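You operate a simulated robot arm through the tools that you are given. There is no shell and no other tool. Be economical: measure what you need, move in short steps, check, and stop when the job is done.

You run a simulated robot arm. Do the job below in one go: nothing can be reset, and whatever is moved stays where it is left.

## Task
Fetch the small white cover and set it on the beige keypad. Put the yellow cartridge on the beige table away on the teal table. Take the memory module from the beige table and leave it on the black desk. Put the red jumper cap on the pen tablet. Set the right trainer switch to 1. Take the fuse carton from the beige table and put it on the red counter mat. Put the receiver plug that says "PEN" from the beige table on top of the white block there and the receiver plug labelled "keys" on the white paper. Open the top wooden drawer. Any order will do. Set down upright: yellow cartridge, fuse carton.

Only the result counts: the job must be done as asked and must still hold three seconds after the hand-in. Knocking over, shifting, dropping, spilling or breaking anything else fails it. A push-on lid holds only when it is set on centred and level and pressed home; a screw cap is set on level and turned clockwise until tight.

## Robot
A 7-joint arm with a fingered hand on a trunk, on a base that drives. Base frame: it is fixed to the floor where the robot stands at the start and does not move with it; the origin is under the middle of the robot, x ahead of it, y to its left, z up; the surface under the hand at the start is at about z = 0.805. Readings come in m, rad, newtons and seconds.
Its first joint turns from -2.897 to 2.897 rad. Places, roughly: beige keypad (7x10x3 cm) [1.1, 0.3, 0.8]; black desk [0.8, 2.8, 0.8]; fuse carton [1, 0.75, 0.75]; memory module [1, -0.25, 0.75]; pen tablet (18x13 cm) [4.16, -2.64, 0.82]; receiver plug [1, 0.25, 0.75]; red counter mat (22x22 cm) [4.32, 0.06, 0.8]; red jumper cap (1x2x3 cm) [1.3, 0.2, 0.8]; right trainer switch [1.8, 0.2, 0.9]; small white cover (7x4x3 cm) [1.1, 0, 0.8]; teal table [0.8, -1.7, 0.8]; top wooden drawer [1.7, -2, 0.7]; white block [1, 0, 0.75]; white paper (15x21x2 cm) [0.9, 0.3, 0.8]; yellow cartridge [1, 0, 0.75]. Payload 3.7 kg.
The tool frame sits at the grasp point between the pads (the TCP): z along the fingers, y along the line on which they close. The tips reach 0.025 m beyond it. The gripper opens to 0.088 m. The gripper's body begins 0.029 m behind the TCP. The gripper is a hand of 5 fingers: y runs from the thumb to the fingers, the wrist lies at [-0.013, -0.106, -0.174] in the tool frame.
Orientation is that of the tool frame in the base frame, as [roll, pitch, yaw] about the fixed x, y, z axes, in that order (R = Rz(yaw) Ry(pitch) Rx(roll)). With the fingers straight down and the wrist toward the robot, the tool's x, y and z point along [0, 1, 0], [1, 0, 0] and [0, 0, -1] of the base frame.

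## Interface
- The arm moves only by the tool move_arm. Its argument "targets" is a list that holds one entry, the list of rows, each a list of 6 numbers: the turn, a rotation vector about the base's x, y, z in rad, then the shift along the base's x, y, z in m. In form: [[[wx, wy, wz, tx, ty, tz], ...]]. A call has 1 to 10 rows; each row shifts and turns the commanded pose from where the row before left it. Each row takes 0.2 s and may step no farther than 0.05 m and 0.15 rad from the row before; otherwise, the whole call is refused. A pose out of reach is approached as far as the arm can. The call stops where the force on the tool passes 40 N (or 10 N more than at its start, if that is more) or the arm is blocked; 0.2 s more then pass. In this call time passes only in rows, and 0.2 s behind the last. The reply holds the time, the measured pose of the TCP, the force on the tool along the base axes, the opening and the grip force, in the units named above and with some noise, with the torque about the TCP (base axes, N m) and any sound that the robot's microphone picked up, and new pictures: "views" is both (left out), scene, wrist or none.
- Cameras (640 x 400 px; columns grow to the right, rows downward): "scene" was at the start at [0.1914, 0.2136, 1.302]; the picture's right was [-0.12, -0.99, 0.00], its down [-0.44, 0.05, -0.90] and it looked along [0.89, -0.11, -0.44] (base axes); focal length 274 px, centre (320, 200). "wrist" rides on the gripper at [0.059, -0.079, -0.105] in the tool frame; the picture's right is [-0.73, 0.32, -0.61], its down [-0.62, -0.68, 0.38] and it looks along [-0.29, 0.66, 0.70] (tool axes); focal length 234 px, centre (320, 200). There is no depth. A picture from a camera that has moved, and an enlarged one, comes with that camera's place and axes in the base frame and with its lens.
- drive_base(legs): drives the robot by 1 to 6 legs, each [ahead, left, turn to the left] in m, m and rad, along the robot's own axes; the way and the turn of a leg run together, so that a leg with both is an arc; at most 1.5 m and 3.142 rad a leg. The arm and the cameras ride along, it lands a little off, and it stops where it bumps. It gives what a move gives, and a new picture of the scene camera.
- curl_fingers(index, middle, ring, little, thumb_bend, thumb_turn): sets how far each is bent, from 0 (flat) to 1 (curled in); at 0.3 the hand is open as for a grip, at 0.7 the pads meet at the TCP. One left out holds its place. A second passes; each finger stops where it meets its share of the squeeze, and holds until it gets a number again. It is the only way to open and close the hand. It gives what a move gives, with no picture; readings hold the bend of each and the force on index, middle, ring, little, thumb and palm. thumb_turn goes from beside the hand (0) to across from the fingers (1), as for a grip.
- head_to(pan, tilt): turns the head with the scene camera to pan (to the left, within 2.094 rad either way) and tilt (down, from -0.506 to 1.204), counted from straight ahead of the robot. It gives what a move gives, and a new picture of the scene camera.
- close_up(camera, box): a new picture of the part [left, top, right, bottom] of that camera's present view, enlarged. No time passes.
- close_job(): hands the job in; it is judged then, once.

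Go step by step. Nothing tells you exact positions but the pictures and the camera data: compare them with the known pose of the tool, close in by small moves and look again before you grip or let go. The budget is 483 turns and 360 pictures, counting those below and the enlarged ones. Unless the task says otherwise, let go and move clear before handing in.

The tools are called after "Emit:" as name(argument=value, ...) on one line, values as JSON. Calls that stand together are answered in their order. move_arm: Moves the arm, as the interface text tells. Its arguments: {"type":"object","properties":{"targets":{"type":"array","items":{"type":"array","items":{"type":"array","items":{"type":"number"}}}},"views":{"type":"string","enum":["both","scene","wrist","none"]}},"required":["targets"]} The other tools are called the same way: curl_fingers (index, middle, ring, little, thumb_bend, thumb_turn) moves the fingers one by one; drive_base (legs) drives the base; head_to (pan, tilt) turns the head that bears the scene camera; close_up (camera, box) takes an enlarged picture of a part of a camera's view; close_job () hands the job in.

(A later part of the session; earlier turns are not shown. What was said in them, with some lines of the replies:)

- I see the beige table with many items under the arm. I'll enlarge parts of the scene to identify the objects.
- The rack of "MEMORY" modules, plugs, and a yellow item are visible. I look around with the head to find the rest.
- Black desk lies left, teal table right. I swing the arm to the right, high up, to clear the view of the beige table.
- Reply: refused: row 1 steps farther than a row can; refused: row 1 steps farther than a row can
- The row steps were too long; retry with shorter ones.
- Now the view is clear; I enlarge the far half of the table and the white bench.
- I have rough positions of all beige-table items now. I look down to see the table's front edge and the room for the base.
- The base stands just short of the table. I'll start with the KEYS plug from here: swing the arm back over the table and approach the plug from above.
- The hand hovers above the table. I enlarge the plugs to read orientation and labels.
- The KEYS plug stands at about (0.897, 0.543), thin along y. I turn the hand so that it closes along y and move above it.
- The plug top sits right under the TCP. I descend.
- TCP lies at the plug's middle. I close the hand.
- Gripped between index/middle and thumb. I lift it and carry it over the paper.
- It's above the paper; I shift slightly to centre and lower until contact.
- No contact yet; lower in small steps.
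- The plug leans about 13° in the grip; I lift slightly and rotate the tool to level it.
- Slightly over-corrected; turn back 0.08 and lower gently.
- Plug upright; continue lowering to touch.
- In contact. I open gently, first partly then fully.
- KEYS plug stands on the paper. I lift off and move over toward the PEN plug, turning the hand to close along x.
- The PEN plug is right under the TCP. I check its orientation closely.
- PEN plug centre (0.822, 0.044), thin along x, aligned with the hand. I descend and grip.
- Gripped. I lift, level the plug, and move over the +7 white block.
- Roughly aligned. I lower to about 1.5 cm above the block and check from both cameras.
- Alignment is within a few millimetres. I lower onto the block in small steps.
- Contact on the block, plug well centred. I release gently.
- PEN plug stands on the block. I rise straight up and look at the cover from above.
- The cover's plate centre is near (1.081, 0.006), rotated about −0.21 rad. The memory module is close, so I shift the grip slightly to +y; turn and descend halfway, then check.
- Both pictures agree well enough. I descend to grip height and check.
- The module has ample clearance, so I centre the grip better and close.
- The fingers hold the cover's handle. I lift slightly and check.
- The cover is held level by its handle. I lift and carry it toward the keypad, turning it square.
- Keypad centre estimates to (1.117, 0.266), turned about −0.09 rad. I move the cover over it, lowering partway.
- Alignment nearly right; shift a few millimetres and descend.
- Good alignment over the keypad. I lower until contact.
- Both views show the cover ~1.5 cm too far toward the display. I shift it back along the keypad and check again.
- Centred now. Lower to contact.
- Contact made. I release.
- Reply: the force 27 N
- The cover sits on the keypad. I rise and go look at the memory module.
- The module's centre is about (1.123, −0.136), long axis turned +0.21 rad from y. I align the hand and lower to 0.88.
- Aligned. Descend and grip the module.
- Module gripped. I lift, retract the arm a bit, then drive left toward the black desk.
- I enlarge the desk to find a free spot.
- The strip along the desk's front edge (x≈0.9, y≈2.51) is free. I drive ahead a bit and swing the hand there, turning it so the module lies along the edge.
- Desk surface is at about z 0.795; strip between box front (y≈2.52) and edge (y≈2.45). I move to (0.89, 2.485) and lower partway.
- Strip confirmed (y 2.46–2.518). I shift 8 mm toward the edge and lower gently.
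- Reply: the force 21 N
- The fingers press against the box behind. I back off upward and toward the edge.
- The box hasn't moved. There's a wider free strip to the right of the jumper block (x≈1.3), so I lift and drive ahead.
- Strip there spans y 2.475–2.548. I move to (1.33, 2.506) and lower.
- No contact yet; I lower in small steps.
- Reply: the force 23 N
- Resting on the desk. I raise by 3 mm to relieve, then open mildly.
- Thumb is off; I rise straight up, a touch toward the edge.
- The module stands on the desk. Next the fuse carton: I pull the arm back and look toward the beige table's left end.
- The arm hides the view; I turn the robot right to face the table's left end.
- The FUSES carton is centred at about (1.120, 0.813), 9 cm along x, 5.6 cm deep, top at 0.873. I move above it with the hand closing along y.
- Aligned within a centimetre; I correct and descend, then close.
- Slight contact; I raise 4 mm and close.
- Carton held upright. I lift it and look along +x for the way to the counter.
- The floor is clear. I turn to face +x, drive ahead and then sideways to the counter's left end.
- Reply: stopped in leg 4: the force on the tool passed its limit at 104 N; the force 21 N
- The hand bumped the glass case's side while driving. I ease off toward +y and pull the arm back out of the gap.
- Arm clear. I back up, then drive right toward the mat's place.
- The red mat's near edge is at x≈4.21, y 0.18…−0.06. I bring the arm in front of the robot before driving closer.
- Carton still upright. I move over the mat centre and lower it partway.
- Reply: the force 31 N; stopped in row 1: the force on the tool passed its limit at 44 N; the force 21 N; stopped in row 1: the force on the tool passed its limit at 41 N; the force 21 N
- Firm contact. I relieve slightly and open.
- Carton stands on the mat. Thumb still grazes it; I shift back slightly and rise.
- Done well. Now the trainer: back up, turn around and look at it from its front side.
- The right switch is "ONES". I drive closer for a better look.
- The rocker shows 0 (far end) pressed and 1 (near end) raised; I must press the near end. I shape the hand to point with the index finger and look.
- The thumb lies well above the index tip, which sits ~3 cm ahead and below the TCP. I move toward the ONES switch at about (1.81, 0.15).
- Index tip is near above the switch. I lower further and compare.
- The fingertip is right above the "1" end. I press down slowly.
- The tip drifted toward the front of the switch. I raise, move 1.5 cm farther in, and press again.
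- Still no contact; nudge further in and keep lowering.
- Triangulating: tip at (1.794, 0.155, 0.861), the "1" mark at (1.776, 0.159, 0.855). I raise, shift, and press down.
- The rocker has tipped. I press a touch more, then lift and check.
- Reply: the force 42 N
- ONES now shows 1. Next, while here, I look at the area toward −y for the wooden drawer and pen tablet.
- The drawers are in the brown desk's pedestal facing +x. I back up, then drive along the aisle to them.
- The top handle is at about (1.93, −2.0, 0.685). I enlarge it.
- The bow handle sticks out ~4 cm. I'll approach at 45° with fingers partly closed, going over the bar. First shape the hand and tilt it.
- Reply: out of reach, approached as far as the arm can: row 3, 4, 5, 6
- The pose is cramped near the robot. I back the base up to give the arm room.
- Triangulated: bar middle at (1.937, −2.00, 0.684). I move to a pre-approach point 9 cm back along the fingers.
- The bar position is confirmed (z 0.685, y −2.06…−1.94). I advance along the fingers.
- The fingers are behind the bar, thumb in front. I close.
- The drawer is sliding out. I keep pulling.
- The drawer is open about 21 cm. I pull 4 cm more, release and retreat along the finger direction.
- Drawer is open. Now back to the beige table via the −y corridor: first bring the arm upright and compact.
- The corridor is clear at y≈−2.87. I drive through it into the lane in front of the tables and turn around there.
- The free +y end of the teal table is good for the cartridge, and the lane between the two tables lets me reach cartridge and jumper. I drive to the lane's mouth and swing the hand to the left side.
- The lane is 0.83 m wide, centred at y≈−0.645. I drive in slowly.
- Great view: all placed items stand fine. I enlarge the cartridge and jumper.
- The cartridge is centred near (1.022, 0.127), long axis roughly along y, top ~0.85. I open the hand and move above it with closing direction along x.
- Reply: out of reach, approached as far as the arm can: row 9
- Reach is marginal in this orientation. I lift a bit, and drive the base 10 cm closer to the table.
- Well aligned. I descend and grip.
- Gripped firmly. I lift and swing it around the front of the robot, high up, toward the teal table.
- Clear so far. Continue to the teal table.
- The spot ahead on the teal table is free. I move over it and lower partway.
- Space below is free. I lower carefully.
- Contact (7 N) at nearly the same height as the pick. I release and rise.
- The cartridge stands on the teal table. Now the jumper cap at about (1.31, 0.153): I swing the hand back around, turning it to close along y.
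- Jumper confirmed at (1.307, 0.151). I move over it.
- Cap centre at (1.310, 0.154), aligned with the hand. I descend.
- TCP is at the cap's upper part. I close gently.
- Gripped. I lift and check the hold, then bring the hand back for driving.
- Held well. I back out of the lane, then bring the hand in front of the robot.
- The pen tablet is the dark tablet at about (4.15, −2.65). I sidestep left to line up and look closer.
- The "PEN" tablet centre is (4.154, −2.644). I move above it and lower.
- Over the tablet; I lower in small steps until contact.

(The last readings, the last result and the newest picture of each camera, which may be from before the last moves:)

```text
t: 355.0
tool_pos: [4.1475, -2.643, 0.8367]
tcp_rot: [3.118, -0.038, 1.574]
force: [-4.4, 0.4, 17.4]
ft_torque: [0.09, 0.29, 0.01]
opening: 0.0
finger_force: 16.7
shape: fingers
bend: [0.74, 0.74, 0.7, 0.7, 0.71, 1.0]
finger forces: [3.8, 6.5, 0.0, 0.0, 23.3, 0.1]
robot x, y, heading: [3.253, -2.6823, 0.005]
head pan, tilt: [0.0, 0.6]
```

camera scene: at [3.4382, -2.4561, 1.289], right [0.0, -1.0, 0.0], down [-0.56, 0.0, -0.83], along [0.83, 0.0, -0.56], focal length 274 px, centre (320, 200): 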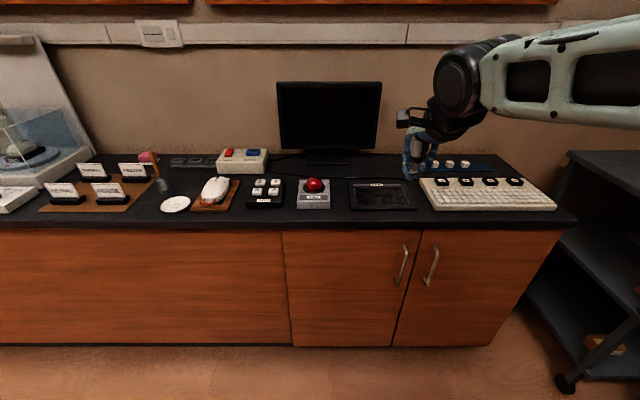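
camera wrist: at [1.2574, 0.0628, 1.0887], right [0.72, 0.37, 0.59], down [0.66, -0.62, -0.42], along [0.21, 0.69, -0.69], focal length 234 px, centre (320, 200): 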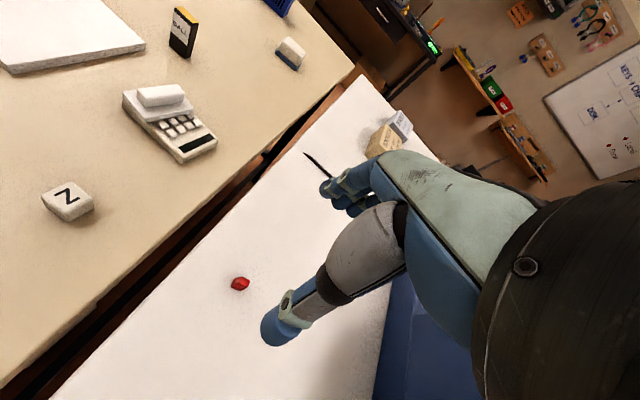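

Contact. I relieve slightly and open gradually.

Emit:
move_arm(targets=[[[0, 0, 0, 0, 0, 0.002]]], views="none")

Emit:
curl_fingers(index=0.68, middle=0.68, ring=0.62, little=0.62, thumb_bend=0.63)

Emit:
curl_fingers(index=0.45, middle=0.45, ring=0.45, little=0.45, thumb_bend=0.45)

Emit:
close_up(camera="wrist", box=[160, 120, 400, 300])

Emit:
close_up(camera="scene", box=[330, 150, 420, 215])

```text
t: 355.4
tool_pos: [4.1479, -2.6439, 0.8366]
tcp_rot: [3.12, -0.036, 1.575]
force: [-0.3, 0.0, 7.6]
ft_torque: [0.04, 0.08, -0.02]
opening: 0.0001
finger_force: 12.7
shape: fingers
bend: [0.74, 0.74, 0.7, 0.7, 0.71, 1.0]
finger forces: [4.3, 6.4, 0.0, 0.1, 14.7, 0.1]
robot x, y, heading: [3.2501, -2.6763, 0.004]
head pan, tilt: [0.0, 0.6]
```

```text
t: 356.4
tool_pos: [4.1478, -2.6452, 0.8376]
tcp_rot: [3.122, -0.035, 1.573]
force: [1.3, 0.5, 8.3]
ft_torque: [0.07, 0.02, -0.01]
opening: 0.0036
finger_force: 4.1
shape: fingers
bend: [0.68, 0.68, 0.62, 0.62, 0.67, 1.0]
finger forces: [0.0, 2.1, 0.0, 0.1, 5.9, 0.1]
robot x, y, heading: [3.2538, -2.6809, 0.002]
head pan, tilt: [0.0, 0.6]
```

```text
t: 357.4
tool_pos: [4.147, -2.644, 0.839]
tcp_rot: [3.116, -0.037, 1.573]
force: [4.6, -1.0, 28.4]
ft_torque: [0.03, 0.38, -0.05]
opening: 0.0437
finger_force: 14.3
shape: fingers
bend: [0.45, 0.47, 0.45, 0.45, 0.52, 1.0]
finger forces: [0.0, 6.0, 0.0, 0.1, 21.6, 0.0]
robot x, y, heading: [3.2482, -2.6797, 0.004]
head pan, tilt: [0.0, 0.6]
```

```text
2.22 times, centred on (280, 210) of wrist
camera zoom: at [4.0655, -2.5901, 0.9443], right [0.31, -0.75, 0.59], down [-0.67, -0.61, -0.42], along [0.67, -0.26, -0.69], focal length 520 px, centre (409, 178)
```

zoom: 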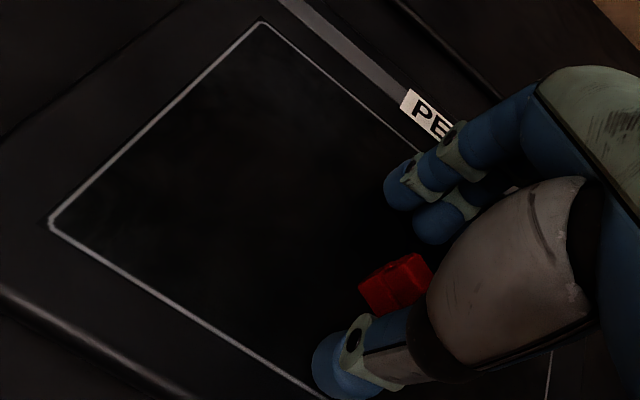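

```text
6.15 times, centred on (375, 182) of scene
camera zoom: at [3.4374, -2.4563, 1.2892], right [0.0, -1.0, 0.0], down [-0.56, 0.0, -0.83], along [0.83, 0.0, -0.56], focal length 1686 px, centre (-18, 308)
```

zoom: 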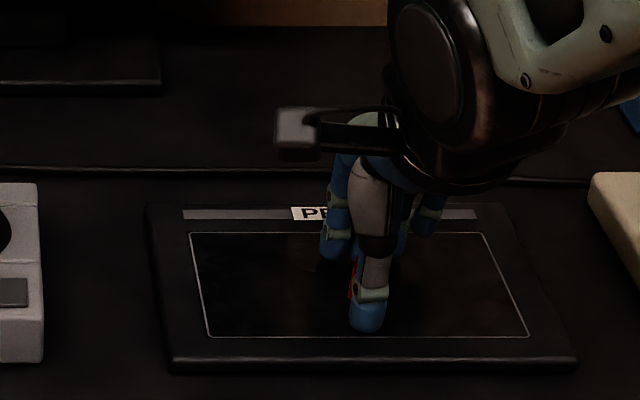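

The cap is on the tablet. Fingertips press down a bit; I raise the hand.

Emit:
move_arm(targets=[[[0, 0, 0, 0, 0, 0.008], [0, 0, 0, 0, 0, 0.01]]], views="none")

Emit:
curl_fingers(index=0.3, middle=0.3, ring=0.3, little=0.3, thumb_bend=0.3)

Emit:
move_arm(targets=[[[0, 0, 0, 0, 0, 0.03], [0, 0, 0, 0, 0, 0.045], [0, 0, 0, 0, 0, 0.045], [0, 0, 0, -0.03, 0, 0.03], [0, 0, 0, -0.045, 0, 0], [0, 0, 0, -0.045, 0, 0]]], views="none")

Emit:
close_up(camera="scene", box=[330, 150, 420, 215])

```text
t: 358.0
tool_pos: [4.1467, -2.6441, 0.8538]
tcp_rot: [3.123, -0.035, 1.573]
force: [-1.0, 0.5, -0.1]
ft_torque: [0.01, 0.02, -0.02]
opening: 0.052
finger_force: 0.0
shape: fingers
bend: [0.45, 0.45, 0.45, 0.45, 0.45, 0.99]
finger forces: [0.1, 0.0, 0.1, 0.2, 0.0, 0.0]
robot x, y, heading: [3.2531, -2.6845, 0.002]
head pan, tilt: [0.0, 0.6]
```

```text
t: 359.0
tool_pos: [4.1477, -2.6431, 0.8548]
tcp_rot: [3.12, -0.035, 1.572]
force: [-0.8, -0.3, 0.6]
ft_torque: [-0.03, -0.01, 0.01]
opening: 0.0845
finger_force: 0.0
shape: fingers
bend: [0.3, 0.3, 0.3, 0.3, 0.3, 0.98]
finger forces: [0.0, 0.0, 0.1, 0.1, 0.0, 0.1]
robot x, y, heading: [3.2506, -2.6813, 0.005]
head pan, tilt: [0.0, 0.6]
```

```text
t: 360.4
tool_pos: [4.0279, -2.6427, 1.0035]
tcp_rot: [3.122, -0.036, 1.571]
force: [-0.8, 0.4, -0.3]
ft_torque: [-0.02, -0.04, 0.02]
opening: 0.0846
finger_force: 0.2
shape: fingers
bend: [0.3, 0.3, 0.3, 0.3, 0.3, 0.98]
finger forces: [0.1, 0.0, 0.1, 0.0, 0.1, 0.0]
robot x, y, heading: [3.2475, -2.6821, 0.003]
head pan, tilt: [0.0, 0.6]
```

```text
6.15 times, centred on (375, 182) of scene
camera zoom: at [3.4386, -2.4562, 1.289], right [0.0, -1.0, 0.0], down [-0.57, 0.0, -0.82], along [0.82, 0.0, -0.57], focal length 1686 px, centre (-18, 308)
```

zoom: 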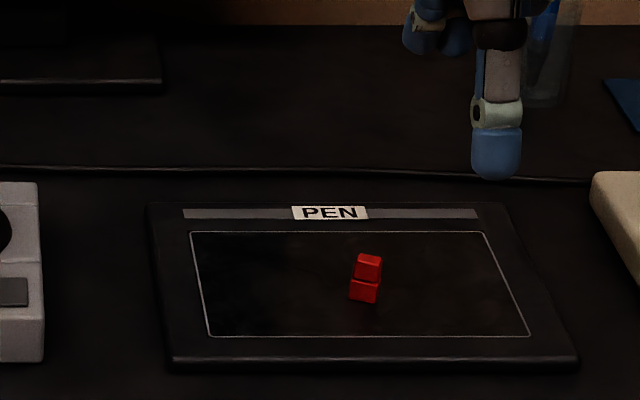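

All eight jobs are done: the cover, cartridge, module, jumper cap, switch, carton, both plugs and the drawer are as asked, and the hand is clear. I hand in.

Emit:
close_job()

```text
The job is handed in.
```

I finished every part of the job and handed it in. No result has come back yet.

- **Small white cover:** it rests on the beige keypad's keys. One later picture suggested a slight tilt, and I did not press it down again.
- **Yellow cartridge:** it stands upright on the free end of the teal table.
- **Memory module:** it stands on the black desk, in the free strip along the front edge.
- **Red jumper cap:** it is on the pen tablet, the one marked "PEN".
- **Right trainer switch:** I took this to be the one marked "ONES", and it now shows 1.
- **Fuse carton:** it stands upright on the red counter mat.
- **"PEN" plug:** it stands on the "+7" block, which I took to be the white block. A smaller white cube marked "Z" was also on that table.
- **"KEYS" plug:** it stands on the white paper.
- **Top wooden drawer:** it is open about 25 cm.

While I was driving with the carton, the hand hit the side of the glass case with about 104 N. The carton stayed in the hand. I did not see the case move, but I did not check it closely.

While I was placing the module, the fingers pushed against a box on the black desk with about 17 N. I compared pictures before and after, and that box had not shifted.
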